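You operate a simulated robot arm through the tools that you are given. There is no shell and no other tool. Be economical: measure what you need, move in short steps, check, and stop when the job is done.

You run a simulated two-armed robot. Do the job below in one go: nothing can be reset, and whatever is moved stays where it is left.

Task
Pick up the can from the customer side of counter 25 with one hand, pass it to the other hand and put it in the flat blue tray. Set down upright: can.

It is judged by the outcome, as a careful person would: the job done as asked, and still so three seconds after it is handed in. It fails if anything else is knocked over, pushed out of place, dropped, spilled or broken.

Robot
Two 7-joint arms with two-finger parallel grippers on one trunk, on a base that drives. Base frame: it is fixed to the floor where the robot stands at the start and does not move with it; the origin is under the middle of the robot, x ahead of it, y to its left, z up; the surface under the hand at the start is at about z = 78. Lengths are in cm, angles in rad, forces in N, time in s.
The left shoulder is at the start at [1.7, 12.8, 142], the right one opposite. With the tool pointing down near the work surface each hand reaches from about 10 to 50 cm from the robot's upright axis, wherever it stands, measured 20 degrees to its own side. Places, roughly: flat blue tray (32x19 cm) [82, 42, 78]. Payload 1.57 kg a hand.
The tool frame of a hand sits at the grasp point between the pads (the TCP): z along the fingers, y along the line on which they close. The tips reach 3 cm beyond it. Largest opening 8 cm; finger width 1.7, thickness 1.2; the body of the gripper, 4 by 8.2 cm, starts 8 cm behind the TCP.
Orientation is that of the tool frame in the base frame, as [roll, pitch, yaw] about the fixed x, y, z axes, in that order (R = Rz(yaw) Ry(pitch) Rx(roll)). With the fingers straight down and closing along the base's y, the tool's x points along the base's -x, its y along +y and its z along -z.

Tools
- The arms move only by the tool drive_tool. It takes "left_series", "right_series" or both (then of equal length, played together; a hand with none holds still); each is a list of rows, each a list of 7 numbers: the shift along the base's x, y, z in cm, then the turn, a rotation vector about the base's x, y, z in rad, then the opening in per cent of the stroke, from 0 (shut) to 100 (fully open). In form: [[x, y, z, wx, wy, wz, claw], ...]. A call has 1 to 12 rows; each row is the pose to reach, as a shift and turn from the pose commanded when the call began. Each row takes 0.2 s and may step no farther than 5 cm and 0.15 rad from the row before; otherwise, or with a gripper value out of range, the whole call is refused. A pose out of reach is approached as far as the arm can. The call stops where the force on the tool passes 40 N (or 10 N more than at its start, if that is more) or the arm is blocked; 0.2 s more then pass. The fingers move at their own pace (about 4.5 cm/s each) and stop on an object; they squeeze with about 43 N. The grip force told is the motor's: it shows also when the fingers shut on nothing. Time passes only in rows, and 0.2 s behind the last, so rows that repeat a pose let the fingers close. The reply holds the time, the measured pose of the TCP, the force on the tool along the base axes, the opening and the grip force, in the units named above and with some noise, with the torque about the TCP (base axes, N m) and any sound that the robot's microphone picked up.
- Cameras (640 x 400 px; columns grow to the right, rows downward): "scene" is now at [17.12, -0.48, 141.1]; the picture's right is [-0.01, -1.00, 0.02], its down [0.59, -0.02, -0.81] and it looks along [0.81, -0.00, 0.59] (base axes); focal length 214 px, centre (320, 200). "left" rides on the left gripper at [7.2, 0.7, -12.2] in its tool frame; the picture's right is [-0.09, 1.00, 0.00], its down [-0.84, -0.08, -0.54] and it looks along [-0.54, -0.05, 0.84] (tool axes); focal length 238 px, centre (320, 200). "right" rides on the right gripper at [7.2, -0.7, -12.2] in its tool frame; the picture's right is [0.09, 1.00, 0.00], its down [-0.84, 0.08, -0.54] and it looks along [-0.54, 0.05, 0.84] (tool axes); focal length 238 px, centre (320, 200). There is no depth. A picture from a camera that has moved, and an enlarged one, comes with that camera's place and axes in the base frame and with its lens. The place of the scene camera against the robot may be out by one fixed shift of up to 1.8 cm in any direction.
- capture(camera): a new picture of that camera. No time passes.
- move_column(by): slides the trunk up (or, below 0, down) by that many cm; the arms and the scene camera ride with it, the base frame stays. It gives what a move gives, with no picture.
- drive_base(legs): drives the robot by 1 to 6 legs, each [ahead, left, turn to the left] in cm, cm and rad, along the robot's own axes; the way and the turn of a leg run together, so that a leg with both is an arc; at most 150 cm and 3.142 rad a leg. The arms and the cameras ride along, it lands a little off, and it stops where it bumps. It gives what a move gives.
- head_to(pan, tilt): turns the head with the scene camera to pan (to the left, within 1.047 rad either way) and tilt (down, from -0.506 to 1.204), counted from straight ahead of the robot. It gives what a move gives.
- zoom(camera, box): a new picture of the part [left, top, right, bottom] of that camera's present view, enlarged. No time passes.
- hand_in(): hands the job in; it is judged then, once.

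Go step by step. Nothing tells you exact positions but the pictures and the camera data: compare them with the known pose of the tool, close in by small moves and look again before you grip or let go. The budget is 120 turns and 92 pictures, counting those below and the enlarged ones. Unless the task says otherwise, let go and move clear before handing in, and close with one line.

The tools are called after ">>>" as a command line: name --argument value ..., lists and objects as JSON in quotes. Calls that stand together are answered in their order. drive_tool: Moves the arms, as the interface text tells. Its arguments: {"type":"object","properties":{"left_series":{"type":"array"},"right_series":{"type":"array"}},"required":[]} The other tools are called the same way: move_column (by) slides the trunk up or down; drive_base (legs) drives the base; head_to (pan, tilt) turns the head that bears the scene camera; capture (camera) takes a picture; zoom (camera, box) takes an enlarged picture of a part of a camera's view; hand_in () hands the job in.

At the start:

```text
time_s: 0.0
left_position: [26.79, 17.17, 129.09]
left_orientation: [-3.139, -0.325, -3.137]
left_wrist_force: [0.3, -0.4, 0.4]
left_moment: [0.02, -0.04, -0.02]
left_width: 8.0
left_grasp_force: 0.1
right_position: [28.97, -3.85, 132.87]
right_orientation: [-3.121, -0.024, 3.14]
right_wrist_force: [0.0, 0.1, 0.1]
right_moment: [0.01, 0.04, -0.02]
right_width: 8.0
right_grasp_force: 0.0
trunk travel left (down, up): [-52.5, 71.5]
robot x, y, heading: [0.04, -0.06, 0.0]
head pan, tilt: [-1.051, 1.201]
```

scene: 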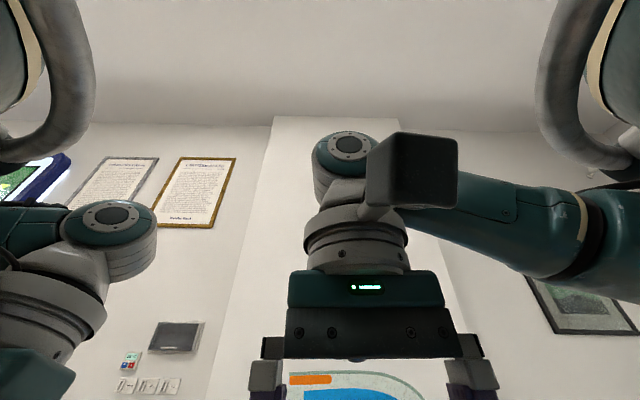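
right: 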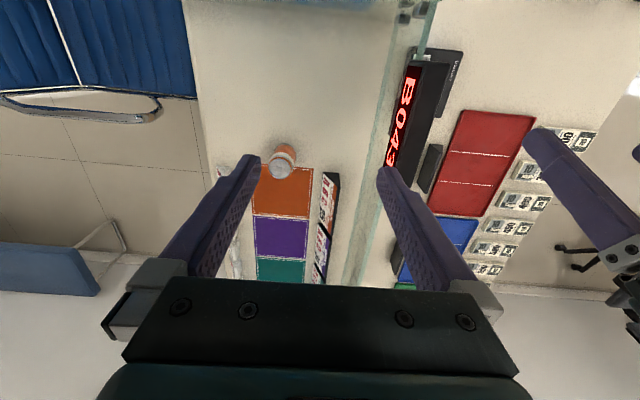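
left: 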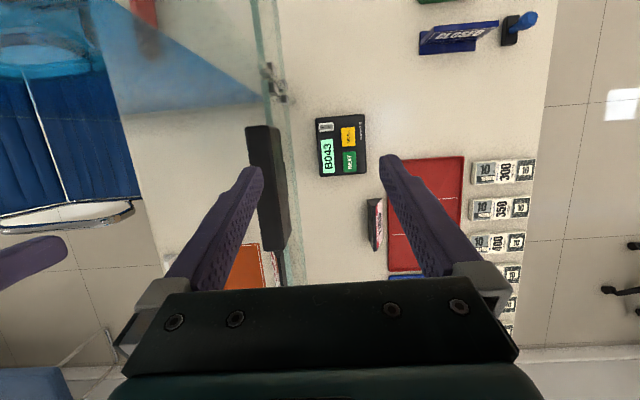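

The right camera shows an orange and white can on the customer side, near [48, -12]. The scene camera is looking upward, so I'll tilt it down to survey the counter.

>>> head_to --pan 0 --tilt 0.7

>>> capture --camera "scene"

```text
time_s: 1.3
left_position: [26.76, 17.41, 128.93]
left_orientation: [3.14, -0.324, -3.139]
left_wrist_force: [0.9, -3.0, 4.2]
left_moment: [0.25, -0.08, -0.1]
left_width: 7.98
left_grasp_force: 0.1
right_position: [28.88, -3.64, 132.84]
right_orientation: [-3.121, -0.021, 3.141]
right_wrist_force: [0.0, -2.8, -0.4]
right_moment: [0.31, 0.05, 0.01]
right_width: 7.98
right_grasp_force: 0.0
trunk travel left (down, up): [-52.5, 71.5]
robot x, y, heading: [-0.34, 0.04, 0.001]
head pan, tilt: [0.0, 0.7]
```

```text
88 pictures are left
camera scene: at [17.11, -0.29, 141.07], right [-0.01, -1.0, 0.02], down [0.59, -0.02, -0.81], along [0.81, 0.0, 0.59], focal length 214 px, centre (320, 200)
```

scene: 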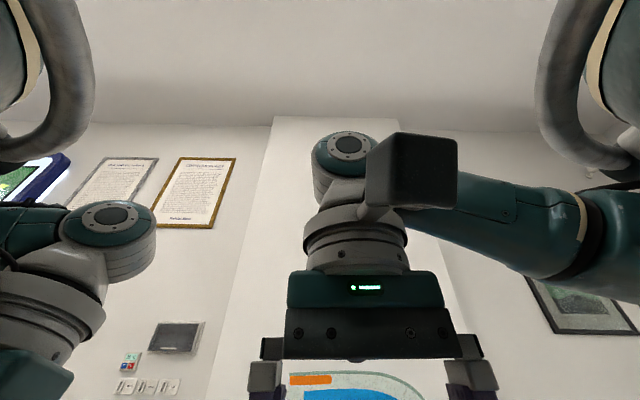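

The view did not change even though the readout says tilt 0.7. I'll try a different tilt to learn whether the head responds at all.

>>> head_to --pan 0.3 --tilt 1.2

>>> capture --camera "scene"

>>> capture --camera "left"

```text
time_s: 2.2
left_position: [26.8, 17.6, 129.0]
left_orientation: [3.136, -0.325, -3.136]
left_wrist_force: [0.7, -0.1, 0.1]
left_moment: [0.01, -0.02, -0.04]
left_width: 8.02
left_grasp_force: 0.0
right_position: [28.91, -3.47, 132.71]
right_orientation: [-3.122, -0.021, -3.141]
right_wrist_force: [0.2, 0.0, 0.0]
right_moment: [-0.02, -0.04, -0.02]
right_width: 8.01
right_grasp_force: 0.0
trunk travel left (down, up): [-52.5, 71.5]
robot x, y, heading: [-0.35, 0.02, 0.005]
head pan, tilt: [0.3, 1.201]
```

```text
87 pictures are left
camera scene: at [17.12, -0.21, 141.11], right [-0.02, -1.0, 0.01], down [0.59, -0.02, -0.81], along [0.81, -0.01, 0.59], focal length 214 px, centre (320, 200)
```

scene: 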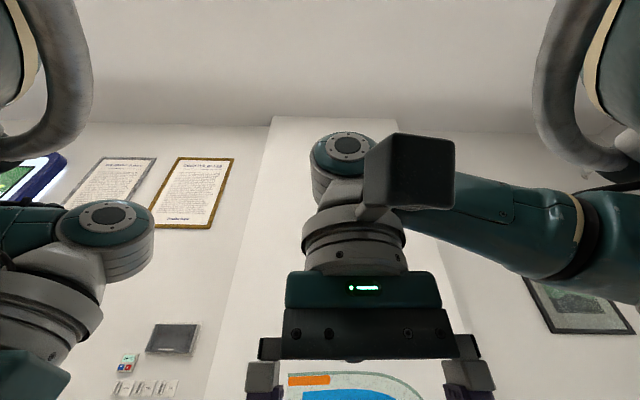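

```text
86 pictures are left
camera left: at [23.93, 18.05, 143.03], right [0.08, 1.0, -0.02], down [0.97, -0.07, 0.25], along [0.24, -0.04, -0.97], focal length 238 px, centre (320, 200)
```

left: 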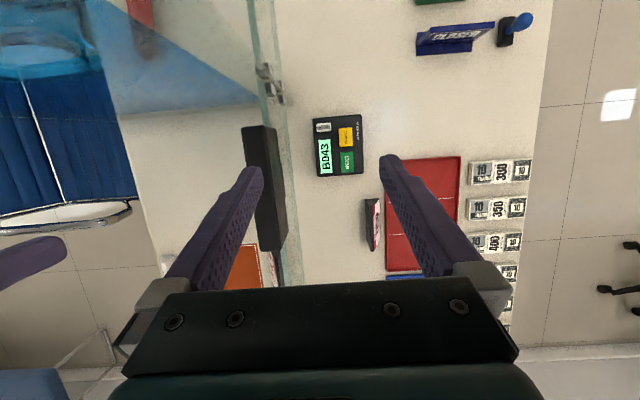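

The scene camera doesn't move with the head, so I'll use the wrist cameras to see. I'll tilt the left one back toward the robot and the right one forward.

>>> drive_tool --left_series '[[0, 0, 0, 0, 0.15, 0, 100], [0, 0, 0, 0, 0.3, 0, 100], [0, 0, 0, 0, 0.45, 0, 100], [0, 0, 0, 0, 0.6, 0, 100]]' --right_series '[[0, 0, 0, 0, -0.15, 0, 100], [0, 0, 0, 0, -0.3, 0, 100], [0, 0, 0, 0, -0.45, 0, 100], [0, 0, 0, 0, -0.45, 0, 100]]'

>>> capture --camera "left"

>>> capture --camera "right"

```text
time_s: 3.1
left_position: [25.13, 18.05, 126.34]
left_orientation: [-3.131, -0.89, -3.13]
left_wrist_force: [-0.1, 0.0, 0.3]
left_moment: [0.0, 0.03, 0.0]
left_width: 8.02
left_grasp_force: 0.1
right_position: [28.84, -3.71, 131.53]
right_orientation: [-3.115, 0.367, 3.127]
right_wrist_force: [16.1, -9.4, 28.4]
right_moment: [1.04, 5.31, 1.15]
right_width: 7.98
right_grasp_force: 0.1
trunk travel left (down, up): [-52.5, 71.5]
robot x, y, heading: [-0.88, 0.11, -0.005]
head pan, tilt: [0.3, 1.201]
stopped in row 4 (right hand): the force on the tool passed its limit at 95 N (the readings are from after the stop); the commanded pose is now the measured one
```

```text
85 pictures are left
camera left: at [30.15, 18.79, 139.7], right [0.04, 1.0, -0.08], down [0.95, -0.06, -0.31], along [-0.31, -0.06, -0.95], focal length 238 px, centre (320, 200)
```

left: 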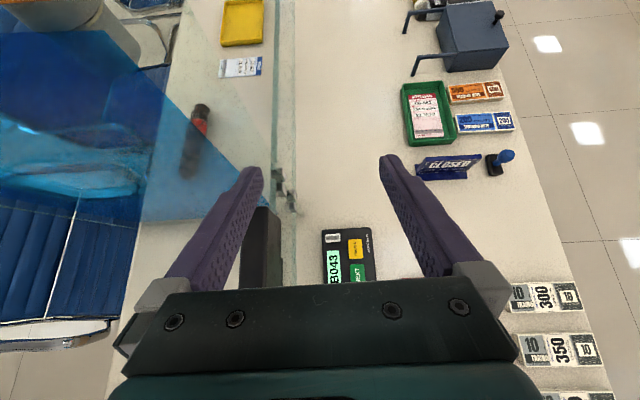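

```text
84 pictures are left
camera right: at [17.62, -3.89, 140.35], right [-0.06, 1.0, -0.06], down [0.59, 0.08, 0.8], along [0.81, 0.02, -0.59], focal length 238 px, centre (320, 200)
```

right: 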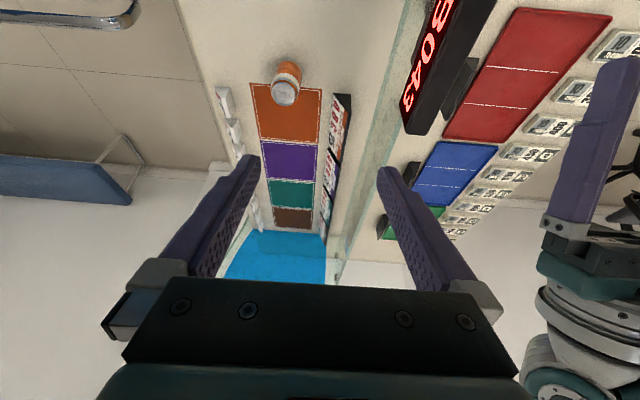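

The counter runs along x, with a glass screen near y≈5. The can is on its right side, and the right gripper seems to have brushed the robot's own head. I'll back the right hand off forward and take a closer look at the glass and the can.

>>> drive_tool --right_series '[[3, 0, 0, 0, 0, 0, 100], [6, 0, 0, 0, 0, 0, 100], [10, 0, 0, 0, 0, 0, 100]]' --left_series '[[0, 0, 0, 0, -0.15, 0, 100], [0, 0, 0, 0, -0.3, 0, 100], [0, 0, 0, 0, -0.45, 0, 100]]'

>>> zoom --camera "right" --box '[200, 0, 520, 200]'

>>> capture --camera "scene"

```text
time_s: 4.1
left_position: [25.18, 18.06, 126.48]
left_orientation: [-3.125, -0.434, -3.128]
left_wrist_force: [-0.3, 0.2, -0.4]
left_moment: [-0.02, -0.03, 0.02]
left_width: 8.0
left_grasp_force: 0.1
right_position: [38.88, -3.68, 131.84]
right_orientation: [-3.116, 0.373, 3.13]
right_wrist_force: [0.6, 0.1, -0.8]
right_moment: [-0.03, 0.01, 0.01]
right_width: 8.01
right_grasp_force: 0.0
trunk travel left (down, up): [-52.5, 71.5]
robot x, y, heading: [-0.59, -0.08, -0.002]
head pan, tilt: [0.3, 1.201]
stopped in row 3 (left hand): the arm was blocked; the commanded pose is now the measured one
```

```text
2.00 times, centred on (360, 100) of right
camera zoom: at [27.73, -3.97, 140.55], right [-0.06, 1.0, -0.06], down [0.58, 0.09, 0.81], along [0.81, 0.02, -0.59], focal length 477 px, centre (240, 400)
```

zoom: 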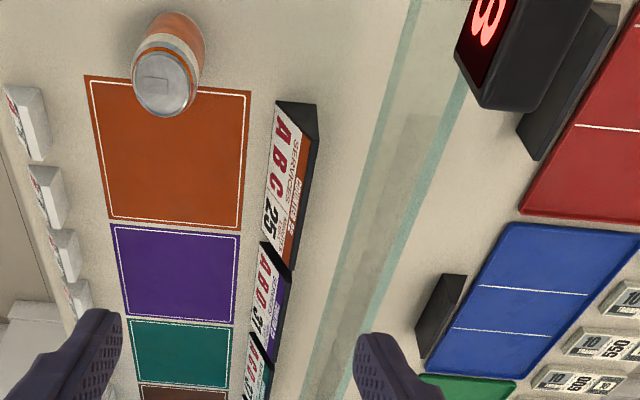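

```text
82 pictures are left
camera scene: at [17.05, -0.08, 141.12], right [-0.02, -1.0, 0.01], down [0.59, -0.02, -0.8], along [0.8, -0.01, 0.6], focal length 214 px, centre (320, 200)
```

scene: 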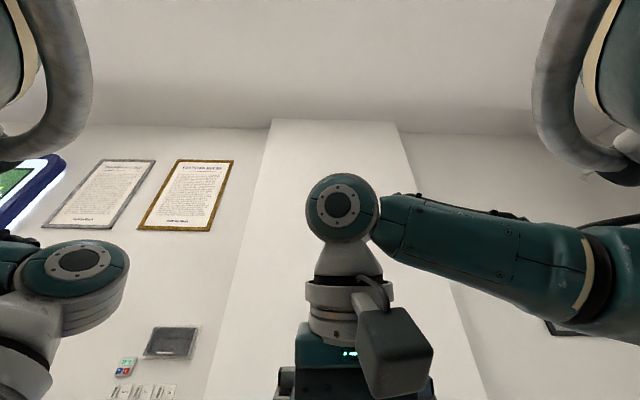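

The orange mat's sign reads 25 and the can stands beside it, but I want to rule out another can farther back on the customer side. I'll swing the right camera over that side and look back.

>>> drive_tool --right_series '[[0, -2, 0, 0, 0.15, 0, 100], [0, -4, 0, 0, 0.3, 0, 100], [0, -6, 0, 0, 0.45, 0, 100], [0, -8, 0, 0, 0.6, 0, 100], [0, -10, 0, 0, 0.75, 0, 100], [0, -12, 0, 0, 0.9, 0, 100]]'

>>> capture --camera "right"

>>> capture --camera "left"

```text
time_s: 5.4
left_position: [25.04, 18.34, 126.44]
left_orientation: [-3.122, -0.434, -3.127]
left_wrist_force: [0.6, -0.4, 0.6]
left_moment: [-0.01, -0.01, 0.01]
left_width: 8.0
left_grasp_force: 0.0
right_position: [36.0, -13.54, 126.06]
right_orientation: [-3.132, -0.554, 3.13]
right_wrist_force: [-0.4, 0.3, 0.8]
right_moment: [0.02, 0.0, 0.0]
right_width: 8.01
right_grasp_force: 0.1
right hand out of reach, approached as far as the arm can: row 5, 6
trunk travel left (down, up): [-52.5, 71.5]
robot x, y, heading: [-0.69, -0.03, -0.002]
head pan, tilt: [0.3, 1.201]
stopped in row 6 (right hand): the arm was blocked; the commanded pose is now the measured one
```

```text
81 pictures are left
camera right: at [36.24, -14.08, 140.19], right [-0.07, 1.0, 0.04], down [1.0, 0.07, 0.02], along [0.02, 0.04, -1.0], focal length 238 px, centre (320, 200)
```

right: 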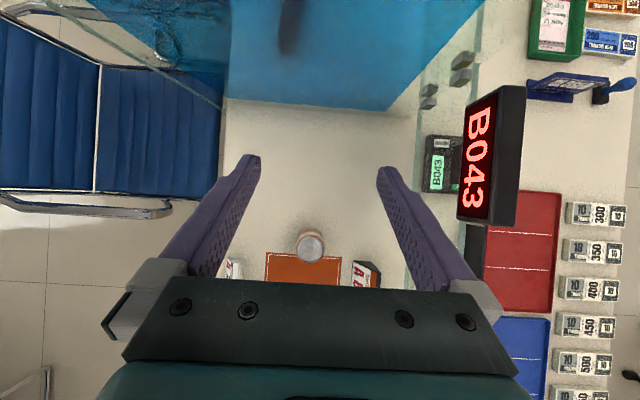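

```text
80 pictures are left
camera left: at [23.81, 19.0, 140.6], right [0.06, 1.0, -0.05], down [0.99, -0.05, 0.14], along [0.14, -0.06, -0.99], focal length 238 px, centre (320, 200)
```

left: 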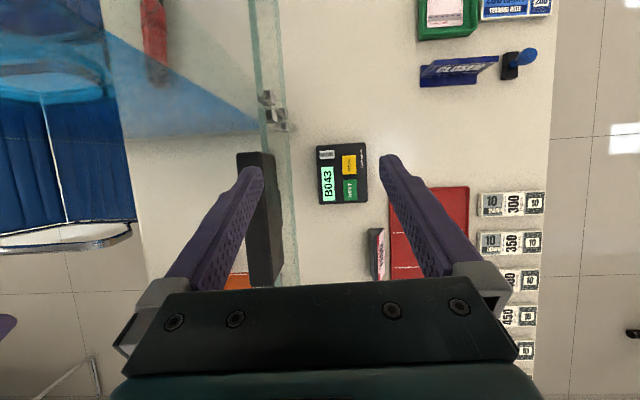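

The can is the only one in counter 25's cell, at about [46, -13]. The glass is at y≈9.5 and its top is near z≈105, with the B043 display on it, and a blue partition stands at x≈10 behind. I'll drive forward a little first to check the way is clear, with the hands staying high.

>>> drive_base --legs '[[8, 0, 0]]'

>>> capture --camera "right"

```text
time_s: 6.1
left_position: [25.26, 18.16, 126.46]
left_orientation: [-3.121, -0.429, -3.13]
left_wrist_force: [-0.3, -0.7, -0.7]
left_moment: [-0.01, 0.01, 0.01]
left_width: 8.0
left_grasp_force: 0.0
right_position: [36.0, -13.47, 126.09]
right_orientation: [-3.129, -0.549, 3.128]
right_wrist_force: [0.2, -0.1, 0.4]
right_moment: [0.03, -0.02, 0.01]
right_width: 8.01
right_grasp_force: 0.0
trunk travel left (down, up): [-52.5, 71.5]
robot x, y, heading: [-1.07, 0.09, -0.003]
head pan, tilt: [0.3, 1.201]
stopped in leg 1: the robot was blocked; the commanded pose is now the measured one
```

```text
79 pictures are left
camera right: at [36.2, -14.05, 140.3], right [-0.07, 1.0, 0.04], down [1.0, 0.07, 0.02], along [0.02, 0.04, -1.0], focal length 238 px, centre (320, 200)
```

right: 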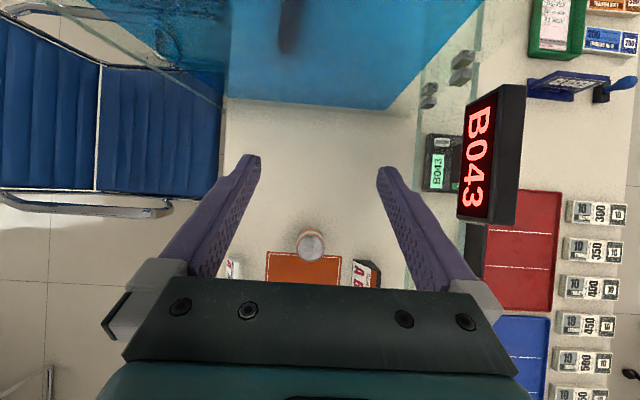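

The drive was blocked straight away, maybe by the partition against the robot's underside. I'll raise the trunk and look back at the body with the left wrist camera.

>>> move_column --by 20

>>> drive_tool --left_series '[[2, 1, 2, 0, 0.15, 0, 100], [4, 2, 4, 0, 0.3, 0, 100], [6, 3, 6, 0, 0.45, 0, 100], [8, 4, 8, 0, 0.6, 0, 100], [10, 5, 10, 0, 0.75, 0, 100], [12, 5, 12, 0, 0.9, 0, 100], [14, 5, 14, 0, 1.05, 0, 100]]'

>>> capture --camera "left"

```text
time_s: 8.5
left_position: [24.31, 18.05, 126.39]
left_orientation: [-3.125, -0.443, -3.131]
left_wrist_force: [0.3, -0.3, -0.4]
left_moment: [0.01, 0.01, 0.0]
left_width: 8.01
left_grasp_force: 0.1
right_position: [35.2, -13.57, 125.86]
right_orientation: [-3.13, -0.565, 3.129]
right_wrist_force: [0.6, 0.3, 0.2]
right_moment: [0.0, -0.01, 0.0]
right_width: 7.97
right_grasp_force: 0.1
trunk travel left (down, up): [-79.6, 44.4]
robot x, y, heading: [-0.42, 0.18, 0.002]
head pan, tilt: [0.3, 1.201]
stopped: the arm was blocked; the commanded pose is now the measured one
```

```text
time_s: 9.2
left_position: [25.27, 16.7, 124.95]
left_orientation: [-2.776, -0.991, 2.838]
left_wrist_force: [0.5, -0.7, -0.1]
left_moment: [0.0, 0.02, 0.04]
left_width: 7.98
left_grasp_force: 0.0
left hand out of reach, approached as far as the arm can: row 3
right_position: [35.1, -13.63, 125.81]
right_orientation: [-3.132, -0.564, 3.127]
right_wrist_force: [-0.3, 0.2, 0.0]
right_moment: [0.02, 0.04, 0.0]
right_width: 8.01
right_grasp_force: 0.0
trunk travel left (down, up): [-79.6, 44.4]
robot x, y, heading: [-0.75, -0.03, -0.005]
head pan, tilt: [0.3, 1.201]
stopped in row 3 (left hand): the arm was blocked; the commanded pose is now the measured one
```

```text
78 pictures are left
camera left: at [31.99, 19.69, 137.23], right [0.04, 0.96, -0.27], down [0.9, -0.16, -0.41], along [-0.43, -0.23, -0.87], focal length 238 px, centre (320, 200)
```

left: 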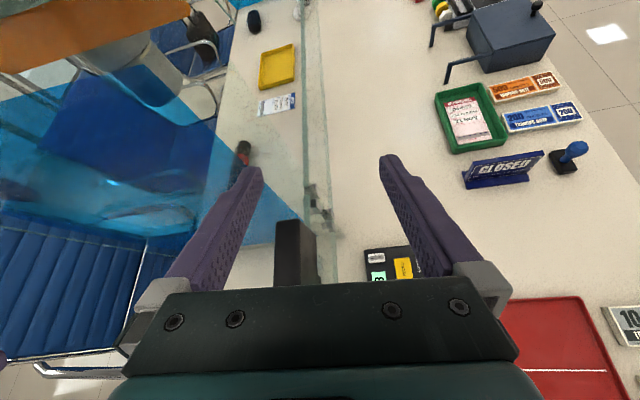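

The trunk travel reads 27 cm higher, yet the hands have barely moved. I'll check with the scene camera what actually happened.

>>> capture --camera "scene"

```text
77 pictures are left
camera scene: at [16.59, 0.47, 140.98], right [0.05, -1.0, 0.01], down [0.56, 0.02, -0.83], along [0.82, 0.05, 0.56], focal length 214 px, centre (320, 200)
```

scene: 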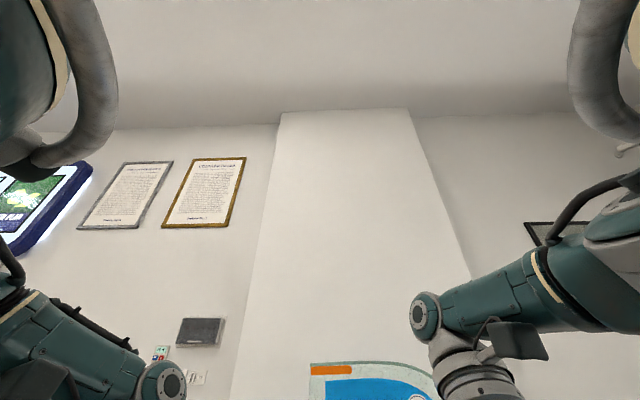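

The scene view shows the trunk hasn't really risen. I'll test small motions: a bit down with the column, then a little way back with the base.

>>> move_column --by -3

>>> drive_base --legs '[[-3, 0, 0]]'

```text
time_s: 10.1
left_position: [25.15, 16.72, 124.99]
left_orientation: [-2.773, -0.989, 2.834]
left_wrist_force: [-0.2, -0.3, -0.5]
left_moment: [0.0, 0.01, 0.04]
left_width: 7.98
left_grasp_force: 0.1
right_position: [35.04, -13.6, 125.77]
right_orientation: [-3.129, -0.565, 3.129]
right_wrist_force: [-0.4, 0.1, -0.7]
right_moment: [0.0, -0.01, 0.01]
right_width: 7.99
right_grasp_force: 0.0
trunk travel left (down, up): [-79.5, 44.5]
robot x, y, heading: [-0.74, 0.06, -0.008]
head pan, tilt: [0.3, 1.201]
stopped: the arm was blocked; the commanded pose is now the measured one
```

```text
time_s: 11.0
left_position: [22.52, 17.25, 124.97]
left_orientation: [-2.788, -0.987, 2.846]
left_wrist_force: [0.5, -0.7, -0.6]
left_moment: [0.03, -0.01, 0.01]
left_width: 8.0
left_grasp_force: 0.1
right_position: [32.53, -12.9, 125.65]
right_orientation: [-3.139, -0.564, 3.132]
right_wrist_force: [0.2, 0.2, -0.7]
right_moment: [0.0, 0.0, 0.01]
right_width: 8.01
right_grasp_force: 0.0
trunk travel left (down, up): [-79.5, 44.5]
robot x, y, heading: [-4.04, 0.41, -0.004]
head pan, tilt: [0.3, 1.201]
```

Backing up worked. Now that the robot has moved back, I'll retry the column and check the head.

>>> move_column --by -3

>>> capture --camera "scene"

```text
time_s: 11.7
left_position: [22.8, 17.45, 124.03]
left_orientation: [-2.794, -0.981, 2.852]
left_wrist_force: [-0.4, -0.1, 0.9]
left_moment: [0.0, 0.01, 0.02]
left_width: 7.99
left_grasp_force: 0.0
right_position: [32.89, -12.8, 124.76]
right_orientation: [-3.139, -0.553, 3.135]
right_wrist_force: [0.5, 0.4, 0.3]
right_moment: [0.02, 0.0, 0.0]
right_width: 8.02
right_grasp_force: 0.0
trunk travel left (down, up): [-76.5, 47.5]
robot x, y, heading: [-3.75, 0.29, 0.002]
head pan, tilt: [0.3, 1.201]
```

```text
76 pictures are left
camera scene: at [13.69, 2.15, 139.95], right [0.23, -0.97, 0.0], down [0.58, 0.13, -0.8], along [0.78, 0.19, 0.6], focal length 214 px, centre (320, 200)
```

scene: 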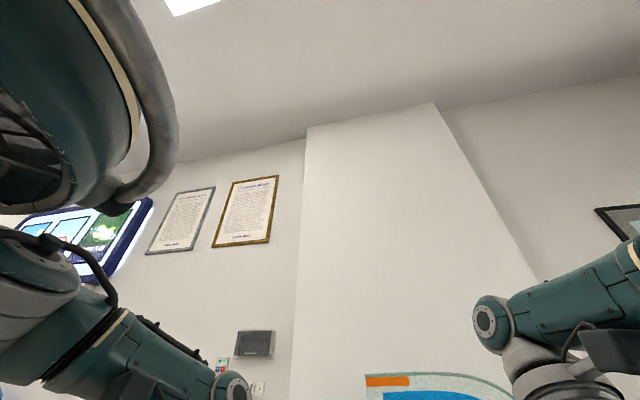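

Backing off freed things somewhat: the head pan and the column now partly respond. Something was jamming the head, so I'll back up further and try the head again.

>>> drive_base --legs '[[-8, 0, 0]]'

>>> head_to --pan 0 --tilt 0.8

>>> capture --camera "scene"

>>> capture --camera "right"

```text
time_s: 12.8
left_position: [14.41, 17.5, 121.91]
left_orientation: [-2.794, -0.988, 2.852]
left_wrist_force: [0.3, 0.6, -0.1]
left_moment: [-0.01, -0.01, 0.0]
left_width: 8.03
left_grasp_force: 0.1
right_position: [24.38, -12.68, 122.45]
right_orientation: [3.14, -0.563, 3.136]
right_wrist_force: [-0.8, -0.1, -0.1]
right_moment: [0.01, -0.03, -0.01]
right_width: 7.94
right_grasp_force: 0.2
trunk travel left (down, up): [-76.5, 47.5]
robot x, y, heading: [-11.55, 0.34, 0.0]
head pan, tilt: [0.3, 1.201]
```

```text
time_s: 13.7
left_position: [14.47, 17.41, 121.93]
left_orientation: [-2.791, -0.989, 2.852]
left_wrist_force: [0.2, -0.5, -0.4]
left_moment: [0.0, 0.0, 0.02]
left_width: 8.01
left_grasp_force: 0.0
right_position: [24.46, -12.7, 122.53]
right_orientation: [3.139, -0.561, 3.136]
right_wrist_force: [-0.1, 0.6, 0.3]
right_moment: [0.0, 0.0, -0.03]
right_width: 7.99
right_grasp_force: 0.0
trunk travel left (down, up): [-76.5, 47.5]
robot x, y, heading: [-12.01, 0.25, -0.001]
head pan, tilt: [0.0, 0.799]
```

```text
75 pictures are left
camera scene: at [7.83, 0.85, 125.86], right [0.0, -1.0, 0.0], down [-0.72, 0.0, -0.7], along [0.7, 0.0, -0.72], focal length 214 px, centre (320, 200)
```

scene: 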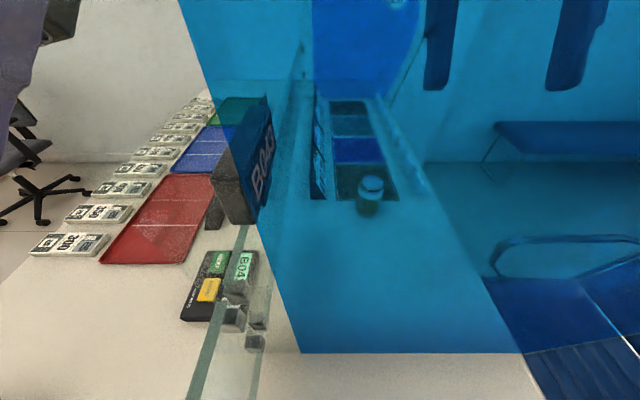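

```text
74 pictures are left
camera right: at [24.76, -13.41, 136.67], right [-0.07, 1.0, 0.05], down [1.0, 0.07, 0.01], along [0.01, 0.05, -1.0], focal length 238 px, centre (320, 200)
```

right: 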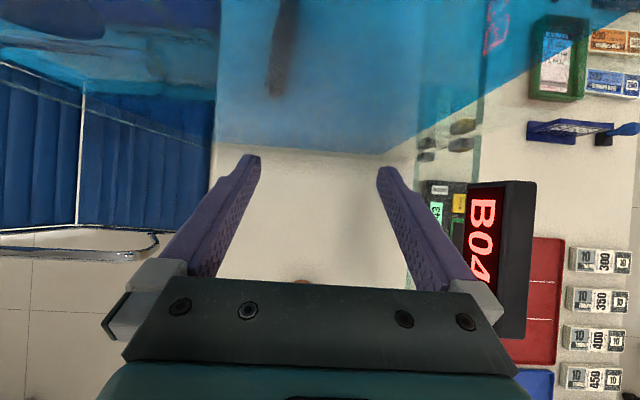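

The head was caught on the blue partition, which stands at x≈15, y from -34 to 4 and above z 125. Now it's free and I can see everything: the can beyond the partition, and the red, blue and green trays on the left. I'll test raising the column.

>>> move_column --by 15

>>> capture --camera "scene"

```text
time_s: 15.4
left_position: [14.42, 17.45, 137.0]
left_orientation: [-2.793, -0.989, 2.852]
left_wrist_force: [0.2, -0.5, 0.5]
left_moment: [-0.01, 0.0, 0.01]
left_width: 8.03
left_grasp_force: 0.0
right_position: [24.48, -12.64, 137.59]
right_orientation: [3.14, -0.562, 3.135]
right_wrist_force: [0.0, -0.6, -0.3]
right_moment: [-0.03, -0.04, 0.0]
right_width: 8.0
right_grasp_force: 0.1
trunk travel left (down, up): [-91.5, 32.5]
robot x, y, heading: [-12.2, 0.27, 0.0]
head pan, tilt: [0.0, 0.799]
```

```text
73 pictures are left
camera scene: at [7.83, 0.84, 140.87], right [0.0, -1.0, 0.0], down [-0.72, 0.0, -0.7], along [0.7, 0.0, -0.72], focal length 214 px, centre (320, 200)
```

scene: 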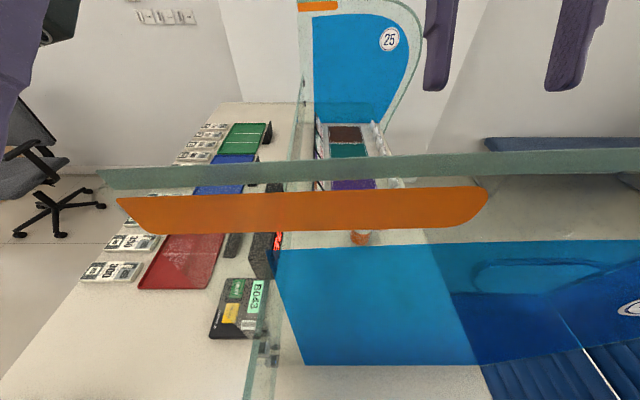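

The column works now. The partition's top is near z≈136, so I'll raise the trunk well clear of it and point the left camera back to see the robot's body.

>>> move_column --by 25

>>> drive_tool --left_series '[[2, 2, 0, 0, 0.15, 0, 100], [4, 4, 0, 0, 0.3, 0, 100], [7, 6, 0, 0, 0.45, 0, 100], [10, 8, 0, 0, 0.6, 0, 100], [13, 8, 0, 0, 0.75, 0, 100]]'

>>> capture --camera "left"

>>> capture --camera "scene"

```text
time_s: 18.0
left_position: [14.47, 17.51, 161.88]
left_orientation: [-2.793, -0.991, 2.852]
left_wrist_force: [0.5, -0.2, 0.1]
left_moment: [-0.01, -0.02, 0.02]
left_width: 8.0
left_grasp_force: 0.1
right_position: [24.3, -12.69, 162.55]
right_orientation: [3.14, -0.562, 3.137]
right_wrist_force: [0.4, -0.2, -1.0]
right_moment: [0.0, 0.01, 0.02]
right_width: 8.0
right_grasp_force: 0.0
trunk travel left (down, up): [-116.5, 7.5]
robot x, y, heading: [-12.14, 0.4, -0.0]
head pan, tilt: [0.0, 0.799]
```

```text
time_s: 19.2
left_position: [0.99, 16.07, 161.24]
left_orientation: [-0.635, -1.341, 0.752]
left_wrist_force: [-0.6, 0.1, 0.2]
left_moment: [-0.02, -0.01, 0.01]
left_width: 7.99
left_grasp_force: 0.1
left hand out of reach, approached as far as the arm can: row 1, 2, 3, 4, 5
right_position: [24.38, -12.75, 162.56]
right_orientation: [3.14, -0.564, 3.135]
right_wrist_force: [-0.2, 1.1, 0.4]
right_moment: [-0.01, 0.02, -0.04]
right_width: 8.01
right_grasp_force: 0.1
trunk travel left (down, up): [-116.5, 7.5]
robot x, y, heading: [-11.91, 0.35, -0.006]
head pan, tilt: [0.0, 0.799]
```

```text
72 pictures are left
camera left: at [14.2, 19.04, 165.98], right [-0.15, 0.96, -0.22], down [0.4, -0.15, -0.9], along [-0.9, -0.22, -0.36], focal length 238 px, centre (320, 200)
```

left: 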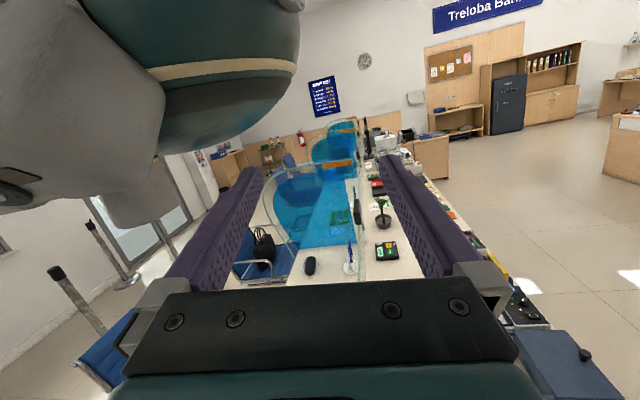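

```text
71 pictures are left
camera scene: at [7.83, 0.84, 165.87], right [0.0, -1.0, 0.0], down [-0.72, 0.0, -0.7], along [0.7, 0.0, -0.72], focal length 214 px, centre (320, 200)
```

scene: 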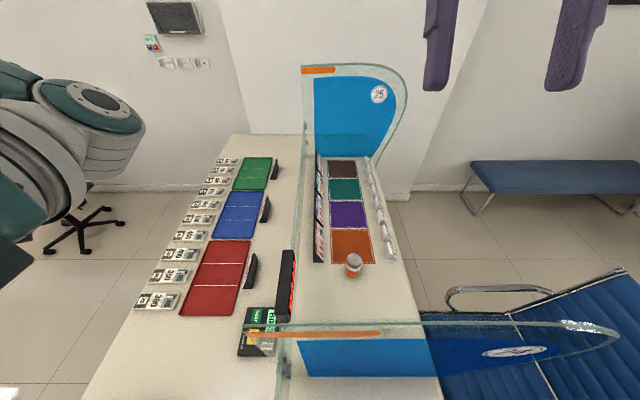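

The robot hangs from above and its body clears everything, and I have a good view of the can at about [48, -13] and the three trays. I'll bring the left hand back to pointing down, then drive forward over the partition.

>>> drive_tool --left_series '[[1, 0, 0, 0, -0.15, 0, 100], [2, 0, 0, 0, -0.3, 0, 100], [4, 0, 0, 0, -0.45, 0, 100], [6, 0, 0, 0, -0.6, 0, 100], [8, 0, 0, 0, -0.75, 0, 100], [10, 0, 0, 0, -0.9, 0, 100], [12, 0, 0, 0, -1.05, 0, 100], [14, 0, 0, 0, -1.2, 0, 100], [16, 0, 0, 0, -1.35, 0, 100], [18, 0, 0, 0, -1.5, 0, 100], [20, 0, 0, 0, -1.65, 0, 100]]'

>>> drive_base --legs '[[40, 0, 0]]'

>>> capture --camera "scene"

>>> capture --camera "left"

```text
time_s: 21.6
left_position: [20.38, 15.88, 161.56]
left_orientation: [-3.018, -0.105, 2.982]
left_wrist_force: [-0.2, -0.2, -0.7]
left_moment: [-0.03, -0.01, 0.01]
left_width: 8.02
left_grasp_force: 0.1
right_position: [24.47, -12.67, 162.53]
right_orientation: [3.14, -0.561, 3.136]
right_wrist_force: [-0.6, -0.7, -0.2]
right_moment: [0.02, 0.0, 0.02]
right_width: 8.0
right_grasp_force: 0.1
trunk travel left (down, up): [-116.5, 7.5]
robot x, y, heading: [-11.83, 0.5, -0.004]
head pan, tilt: [0.0, 0.799]
```

```text
time_s: 24.1
left_position: [59.95, 15.49, 161.47]
left_orientation: [-3.019, -0.108, 2.979]
left_wrist_force: [-0.6, -0.6, 0.1]
left_moment: [0.01, 0.01, -0.02]
left_width: 7.99
left_grasp_force: 0.0
right_position: [63.97, -13.03, 162.54]
right_orientation: [3.139, -0.562, 3.131]
right_wrist_force: [-0.4, 0.5, 0.3]
right_moment: [-0.01, 0.01, 0.04]
right_width: 8.01
right_grasp_force: 0.1
trunk travel left (down, up): [-116.5, 7.5]
robot x, y, heading: [28.14, 0.03, -0.007]
head pan, tilt: [0.0, 0.799]
```

```text
70 pictures are left
camera scene: at [47.4, 0.62, 165.87], right [-0.01, -1.0, 0.0], down [-0.72, 0.0, -0.7], along [0.7, 0.0, -0.72], focal length 214 px, centre (320, 200)
```

scene: 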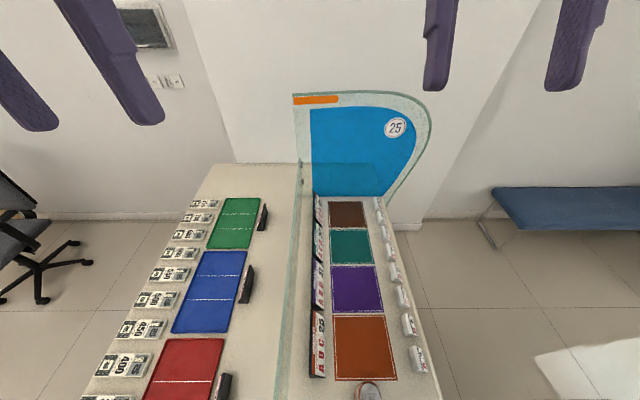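

```text
69 pictures are left
camera left: at [54.73, 18.52, 174.35], right [0.24, 0.96, -0.13], down [0.88, -0.16, 0.45], along [0.42, -0.22, -0.88], focal length 238 px, centre (320, 200)
```

left: 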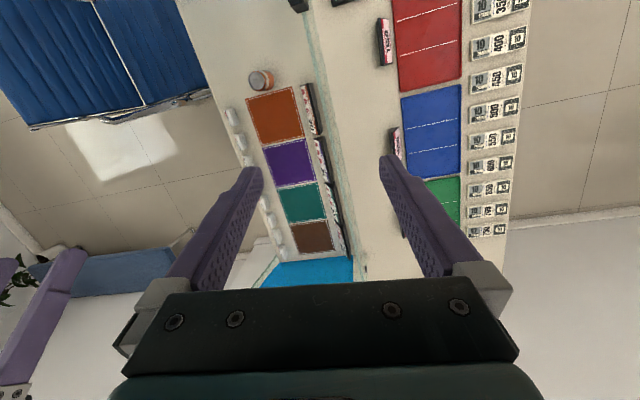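

The way is clear and the blue tray centre comes out near [81, 44]. Next I'll edge forward a little more, lower the trunk, and set the right hand straight down behind the can so I can measure it.

>>> drive_base --legs '[[4, 0, 0]]'

>>> drive_tool --right_series '[[-4, 0, 0, 0, -0.14, 0, 100], [-8, 0, 0, 0, -0.28, 0, 100], [-12, 0, 0, 0, -0.42, 0, 100], [-15, 0, 0, 0, -0.56, 0, 100]]'

>>> move_column --by -20

>>> capture --camera "right"

>>> capture --camera "scene"

```text
time_s: 24.9
left_position: [64.03, 15.48, 161.53]
left_orientation: [-3.019, -0.108, 2.978]
left_wrist_force: [-0.1, 0.9, 0.1]
left_moment: [-0.01, -0.02, 0.04]
left_width: 8.01
left_grasp_force: 0.1
right_position: [68.02, -13.04, 162.49]
right_orientation: [3.141, -0.562, 3.131]
right_wrist_force: [-0.7, -1.2, -0.8]
right_moment: [-0.01, 0.0, 0.0]
right_width: 8.02
right_grasp_force: 0.1
trunk travel left (down, up): [-116.5, 7.5]
robot x, y, heading: [31.87, 0.32, -0.012]
head pan, tilt: [0.0, 0.799]
```

```text
time_s: 25.9
left_position: [64.05, 15.6, 161.65]
left_orientation: [-3.02, -0.107, 2.981]
left_wrist_force: [0.1, 0.6, -1.3]
left_moment: [0.01, 0.0, -0.04]
left_width: 8.01
left_grasp_force: 0.0
right_position: [52.89, -12.95, 162.21]
right_orientation: [3.14, -0.016, 3.125]
right_wrist_force: [0.9, -0.2, -0.3]
right_moment: [-0.01, -0.02, 0.03]
right_width: 8.0
right_grasp_force: 0.0
trunk travel left (down, up): [-116.5, 7.5]
robot x, y, heading: [31.65, 0.06, -0.006]
head pan, tilt: [0.0, 0.799]
```

```text
time_s: 28.1
left_position: [64.03, 15.4, 141.66]
left_orientation: [-3.02, -0.107, 2.98]
left_wrist_force: [-0.7, 0.3, -0.3]
left_moment: [0.01, 0.0, 0.0]
left_width: 8.0
left_grasp_force: 0.1
right_position: [52.77, -12.94, 142.41]
right_orientation: [-3.14, -0.013, 3.133]
right_wrist_force: [-0.5, -0.2, -0.1]
right_moment: [-0.03, 0.01, 0.0]
right_width: 8.0
right_grasp_force: 0.1
trunk travel left (down, up): [-96.5, 27.5]
robot x, y, heading: [31.69, 0.18, -0.006]
head pan, tilt: [0.0, 0.799]
```

```text
68 pictures are left
camera right: at [45.75, -13.61, 154.52], right [-0.09, 1.0, 0.0], down [0.84, 0.07, 0.53], along [0.53, 0.05, -0.85], focal length 238 px, centre (320, 200)
```

right: 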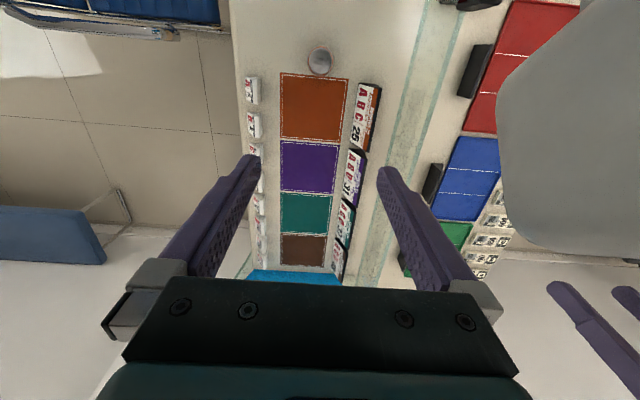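

```text
67 pictures are left
camera scene: at [51.4, 0.59, 145.87], right [-0.01, -1.0, 0.0], down [-0.72, 0.0, -0.7], along [0.7, 0.0, -0.72], focal length 214 px, centre (320, 200)
```

scene: 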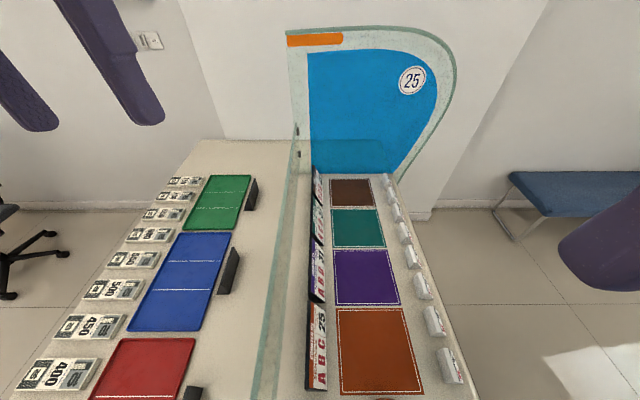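

The can's lid is almost directly below the right camera, which puts the can at about [47.7, -13.1]. I'll bring the right hand over it and down to z≈112, then check again.

>>> drive_tool --right_series '[[-2.5, 0, -4, 0, 0, 0, 100], [-5, 0, -8, 0, 0, 0, 100], [-5, 0, -13, 0, 0, 0, 100], [-5, 0, -18, 0, 0, 0, 100], [-5, 0, -23, 0, 0, 0, 100], [-5, 0, -28, 0, 0, 0, 100], [-5, 0, -30, 0, 0, 0, 100]]'

>>> capture --camera "right"

```text
time_s: 29.7
left_position: [64.04, 15.55, 141.55]
left_orientation: [-3.019, -0.108, 2.979]
left_wrist_force: [-0.2, -0.5, 0.2]
left_moment: [0.01, 0.0, -0.01]
left_width: 8.01
left_grasp_force: 0.0
right_position: [48.25, -12.68, 112.53]
right_orientation: [3.135, -0.002, 3.131]
right_wrist_force: [1.0, -0.6, -0.2]
right_moment: [0.01, 0.02, 0.0]
right_width: 8.0
right_grasp_force: 0.0
right hand out of reach, approached as far as the arm can: row 1, 2, 3
trunk travel left (down, up): [-96.5, 27.5]
robot x, y, heading: [31.62, -0.08, -0.001]
head pan, tilt: [0.0, 0.799]
```

```text
66 pictures are left
camera right: at [40.97, -13.45, 124.69], right [-0.08, 1.0, 0.01], down [0.84, 0.07, 0.54], along [0.54, 0.05, -0.84], focal length 238 px, centre (320, 200)
```

right: 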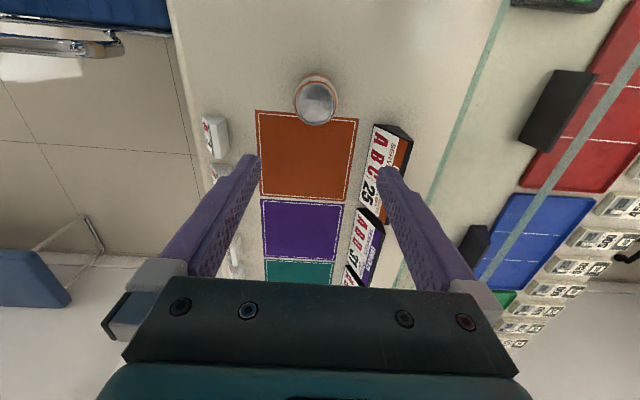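

The can's lid is at about [47.7, -13.3] with its top near z≈88, so it's around 10 cm tall and 6 cm wide. I'll line up and go down to just above it.

>>> drive_tool --right_series '[[-0.5, -0.6, -4, 0, 0, 0, 100], [-0.5, -0.6, -8, 0, 0, 0, 100], [-0.5, -0.6, -13, 0, 0, 0, 100], [-0.5, -0.6, -17, 0, 0, 0, 100]]'

>>> capture --camera "right"

```text
time_s: 30.7
left_position: [64.09, 15.5, 141.5]
left_orientation: [-3.02, -0.107, 2.979]
left_wrist_force: [0.2, -0.4, -0.7]
left_moment: [0.0, 0.0, -0.02]
left_width: 8.01
left_grasp_force: 0.1
right_position: [47.68, -13.47, 95.66]
right_orientation: [3.13, 0.0, 3.135]
right_wrist_force: [-0.3, 0.0, 0.7]
right_moment: [0.02, 0.0, 0.0]
right_width: 8.01
right_grasp_force: 0.0
trunk travel left (down, up): [-96.5, 27.5]
robot x, y, heading: [32.31, 0.26, -0.005]
head pan, tilt: [0.0, 0.799]
```

```text
65 pictures are left
camera right: at [40.37, -14.17, 107.82], right [-0.08, 1.0, 0.01], down [0.84, 0.07, 0.54], along [0.54, 0.05, -0.84], focal length 238 px, centre (320, 200)
```

right: 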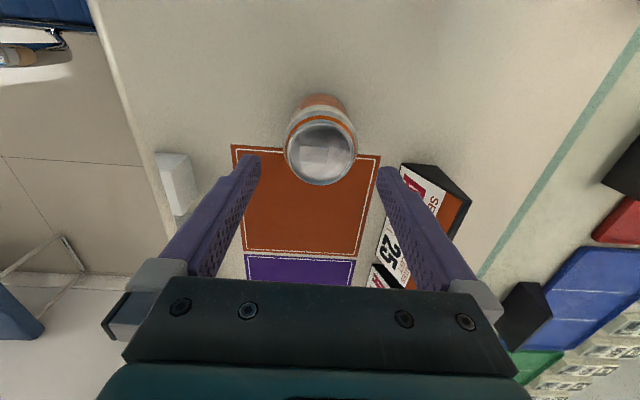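

The can is centred between the fingers with its top at z≈89. I'll lower to TCP z≈86.8, leaving its lower half free for the other hand, and close.

>>> drive_tool --right_series '[[0.1, 0.1, -4, 0, 0, 0, 100], [0.1, 0.1, -7, 0, 0, 0, 100], [0.1, 0.1, -8.9, 0, 0, 0, 100], [0.1, 0.1, -8.9, 0, 0, 0, 50], [0.1, 0.1, -8.9, 0, 0, 0, 0], [0.1, 0.1, -8.9, 0, 0, 0, 0], [0.1, 0.1, -8.9, 0, 0, 0, 0], [0.1, 0.1, -8.9, 0, 0, 0, 0]]'

>>> capture --camera "right"

```text
time_s: 32.5
left_position: [64.09, 15.37, 141.47]
left_orientation: [-3.019, -0.108, 2.979]
left_wrist_force: [0.4, 0.2, 0.6]
left_moment: [0.01, -0.02, -0.01]
left_width: 7.99
left_grasp_force: 0.0
right_position: [45.64, -14.03, 93.45]
right_orientation: [3.134, -0.002, 3.132]
right_wrist_force: [-0.8, 0.3, 0.5]
right_moment: [0.01, 0.02, 0.01]
right_width: 0.0
right_grasp_force: 13.4
right hand out of reach, approached as far as the arm can: row 1, 2, 3, 4, 5, 6, 7, 8
trunk travel left (down, up): [-96.5, 27.5]
robot x, y, heading: [31.48, 0.26, -0.004]
head pan, tilt: [0.0, 0.799]
```

```text
64 pictures are left
camera right: at [38.27, -14.63, 105.87], right [-0.08, 1.0, 0.01], down [0.84, 0.07, 0.54], along [0.54, 0.05, -0.84], focal length 238 px, centre (320, 200)
```

right: 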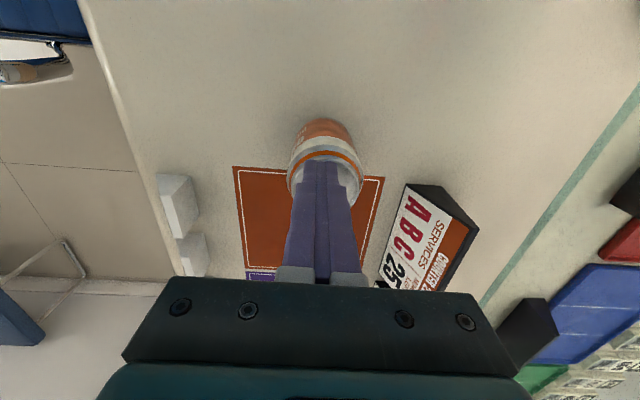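

The arm ran out of reach at z≈93, and the fingers closed in the air just above the can without touching it. I'll open and rise, lower the trunk, and try again.

>>> drive_tool --right_series '[[0, 0, 5, 0, 0, 0, 0], [0, 0, 10, 0, 0, 0, 50], [0, 0, 15, 0, 0, 0, 100], [0, 0, 19, 0, 0, 0, 100]]'

>>> move_column --by -12

>>> capture --camera "right"

```text
time_s: 33.5
left_position: [63.98, 15.54, 141.6]
left_orientation: [-3.018, -0.107, 2.98]
left_wrist_force: [-0.2, -0.7, -0.5]
left_moment: [-0.01, 0.0, 0.02]
left_width: 8.0
left_grasp_force: 0.0
right_position: [53.03, -10.85, 97.28]
right_orientation: [3.135, -0.004, 3.132]
right_wrist_force: [-0.2, -1.0, 0.2]
right_moment: [0.02, -0.03, -0.02]
right_width: 6.63
right_grasp_force: 0.1
right hand out of reach, approached as far as the arm can: row 1, 2, 3, 4
trunk travel left (down, up): [-96.5, 27.5]
robot x, y, heading: [31.57, 0.34, -0.003]
head pan, tilt: [0.0, 0.799]
```

```text
time_s: 35.0
left_position: [64.05, 15.58, 129.58]
left_orientation: [-3.019, -0.109, 2.979]
left_wrist_force: [0.2, -0.6, -0.2]
left_moment: [0.01, -0.01, -0.01]
left_width: 7.99
left_grasp_force: 0.1
right_position: [53.07, -10.82, 85.22]
right_orientation: [3.135, -0.002, 3.133]
right_wrist_force: [0.4, -0.6, 0.6]
right_moment: [0.04, -0.05, 0.02]
right_width: 8.0
right_grasp_force: 0.0
trunk travel left (down, up): [-84.5, 39.5]
robot x, y, heading: [31.66, 0.08, -0.001]
head pan, tilt: [0.0, 0.799]
```

```text
63 pictures are left
camera right: at [45.81, -11.51, 97.42], right [-0.08, 1.0, 0.01], down [0.84, 0.07, 0.54], along [0.54, 0.05, -0.84], focal length 238 px, centre (320, 200)
```

right: 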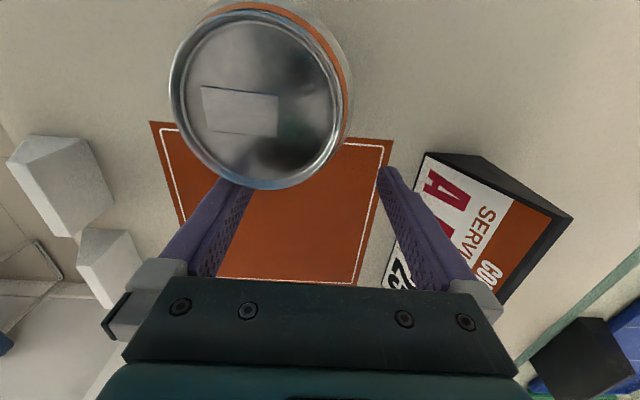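

The hand has drifted to [53, -10.8, 85], in front of the can and touching nothing. I'll lift it straight up carefully before realigning.

>>> drive_tool --right_series '[[0, 0, 3, 0, 0, 0, 100], [0, 0, 6, 0, 0, 0, 100], [0, 0, 9, 0, 0, 0, 100], [0, 0, 13, 0, 0, 0, 100]]'

>>> capture --camera "right"

```text
time_s: 36.0
left_position: [64.02, 15.38, 129.5]
left_orientation: [-3.02, -0.109, 2.98]
left_wrist_force: [0.4, 0.8, 0.0]
left_moment: [0.01, -0.01, 0.0]
left_width: 7.98
left_grasp_force: 0.0
right_position: [58.26, -7.99, 88.95]
right_orientation: [3.135, -0.004, 3.135]
right_wrist_force: [0.2, -0.5, 1.0]
right_moment: [0.03, -0.03, -0.02]
right_width: 8.0
right_grasp_force: 0.2
right hand out of reach, approached as far as the arm can: row 1, 2, 3, 4
trunk travel left (down, up): [-84.5, 39.5]
robot x, y, heading: [31.42, 0.3, -0.007]
head pan, tilt: [0.0, 0.799]
```

```text
62 pictures are left
camera right: at [51.1, -8.63, 101.21], right [-0.08, 1.0, 0.01], down [0.84, 0.07, 0.54], along [0.54, 0.05, -0.84], focal length 238 px, centre (320, 200)
```

right: 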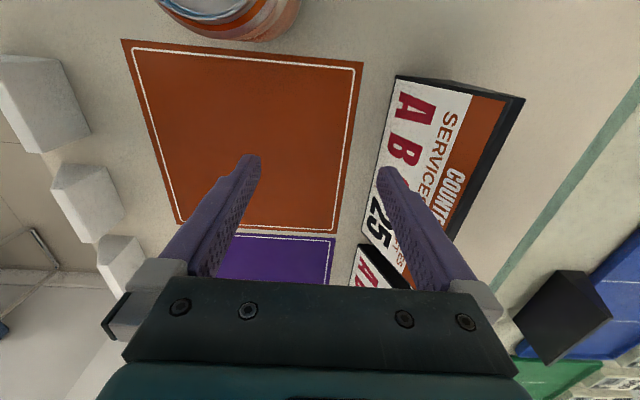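

Commanding "up" makes the hand slide forward, so the right arm looks stretched straight and stuck. I'll lift it clear with the column and unfold it in free space.

>>> move_column --by 25

>>> drive_tool --right_series '[[-1, -2, 3, 0, 0.15, 0, 100], [-2, -4, 6, 0, 0.3, 0, 100], [-3, -6, 9, 0, 0.45, 0, 100], [-5, -6, 13, 0, 0.45, 0, 100], [-7, -6, 17, 0, 0.45, 0, 100]]'

>>> capture --camera "left"

```text
time_s: 38.6
left_position: [63.99, 15.55, 154.45]
left_orientation: [-3.02, -0.109, 2.979]
left_wrist_force: [-0.4, -0.5, 0.6]
left_moment: [0.05, 0.03, -0.01]
left_width: 8.03
left_grasp_force: 0.1
right_position: [58.38, -7.9, 113.95]
right_orientation: [3.135, -0.004, 3.134]
right_wrist_force: [-0.5, -0.1, 0.0]
right_moment: [0.0, 0.01, 0.02]
right_width: 7.97
right_grasp_force: 0.0
trunk travel left (down, up): [-109.5, 14.5]
robot x, y, heading: [31.7, 0.03, -0.007]
head pan, tilt: [0.0, 0.799]
```

```text
time_s: 39.8
left_position: [63.96, 15.59, 154.56]
left_orientation: [-3.018, -0.109, 2.978]
left_wrist_force: [0.2, -0.6, 0.7]
left_moment: [0.03, -0.02, -0.05]
left_width: 7.99
left_grasp_force: 0.0
right_position: [59.14, -12.03, 123.84]
right_orientation: [3.14, -0.455, 3.13]
right_wrist_force: [-0.4, -0.5, -0.1]
right_moment: [0.0, -0.03, 0.01]
right_width: 7.99
right_grasp_force: 0.0
right hand out of reach, approached as far as the arm can: row 1, 2, 3, 4, 5
trunk travel left (down, up): [-109.5, 14.5]
robot x, y, heading: [31.83, -0.14, -0.002]
head pan, tilt: [0.0, 0.799]
```

```text
61 pictures are left
camera left: at [58.73, 18.5, 167.35], right [0.24, 0.96, -0.13], down [0.88, -0.16, 0.45], along [0.42, -0.22, -0.88], focal length 238 px, centre (320, 200)
```

left: 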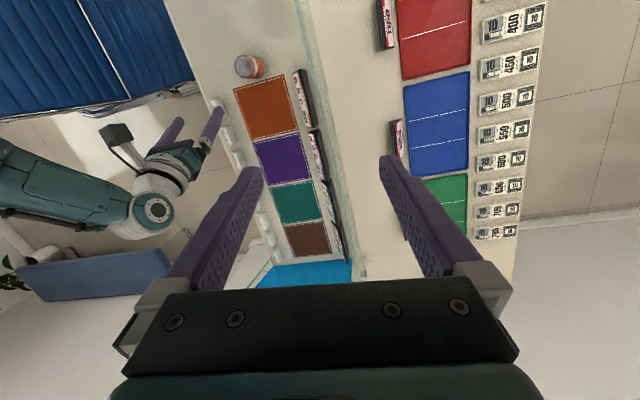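

I can see the right elbow is out to the side, so the wrist is probably at a joint limit with the trunk this high. I'll bring the right hand up close to its starting posture relative to the trunk.

>>> drive_tool --right_series '[[0, -1, 4, 0, 0, 0, 100], [0, -2, 8, 0, 0, 0, 100], [0, -3, 12, 0, 0, 0, 100], [0, -3, 16, 0, 0, 0, 100], [0, -3, 20, 0, 0, 0, 100], [0, -3, 24, 0, 0, 0, 100], [0, -3, 28, 0, 0, 0, 100], [0, -3, 32, 0, 0, 0, 100]]'

>>> capture --camera "left"

```text
time_s: 41.6
left_position: [63.99, 15.51, 154.53]
left_orientation: [-3.02, -0.109, 2.979]
left_wrist_force: [-0.2, -0.1, 0.3]
left_moment: [0.0, -0.01, 0.03]
left_width: 7.99
left_grasp_force: 0.1
right_position: [70.11, -13.74, 151.61]
right_orientation: [3.14, -0.455, 3.13]
right_wrist_force: [-0.1, 0.1, 0.0]
right_moment: [-0.01, 0.02, -0.03]
right_width: 8.0
right_grasp_force: 0.1
right hand out of reach, approached as far as the arm can: row 1, 2, 3, 4, 5, 6, 7, 8
trunk travel left (down, up): [-109.5, 14.5]
robot x, y, heading: [31.39, 0.42, -0.004]
head pan, tilt: [0.0, 0.799]
```

```text
60 pictures are left
camera left: at [58.72, 18.49, 167.35], right [0.24, 0.96, -0.13], down [0.88, -0.16, 0.45], along [0.42, -0.22, -0.88], focal length 238 px, centre (320, 200)
```

left: 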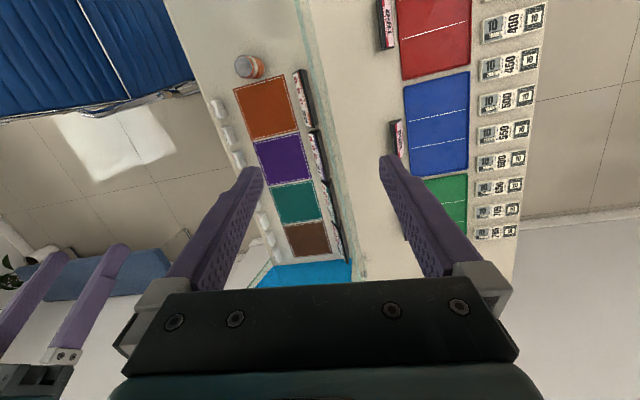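

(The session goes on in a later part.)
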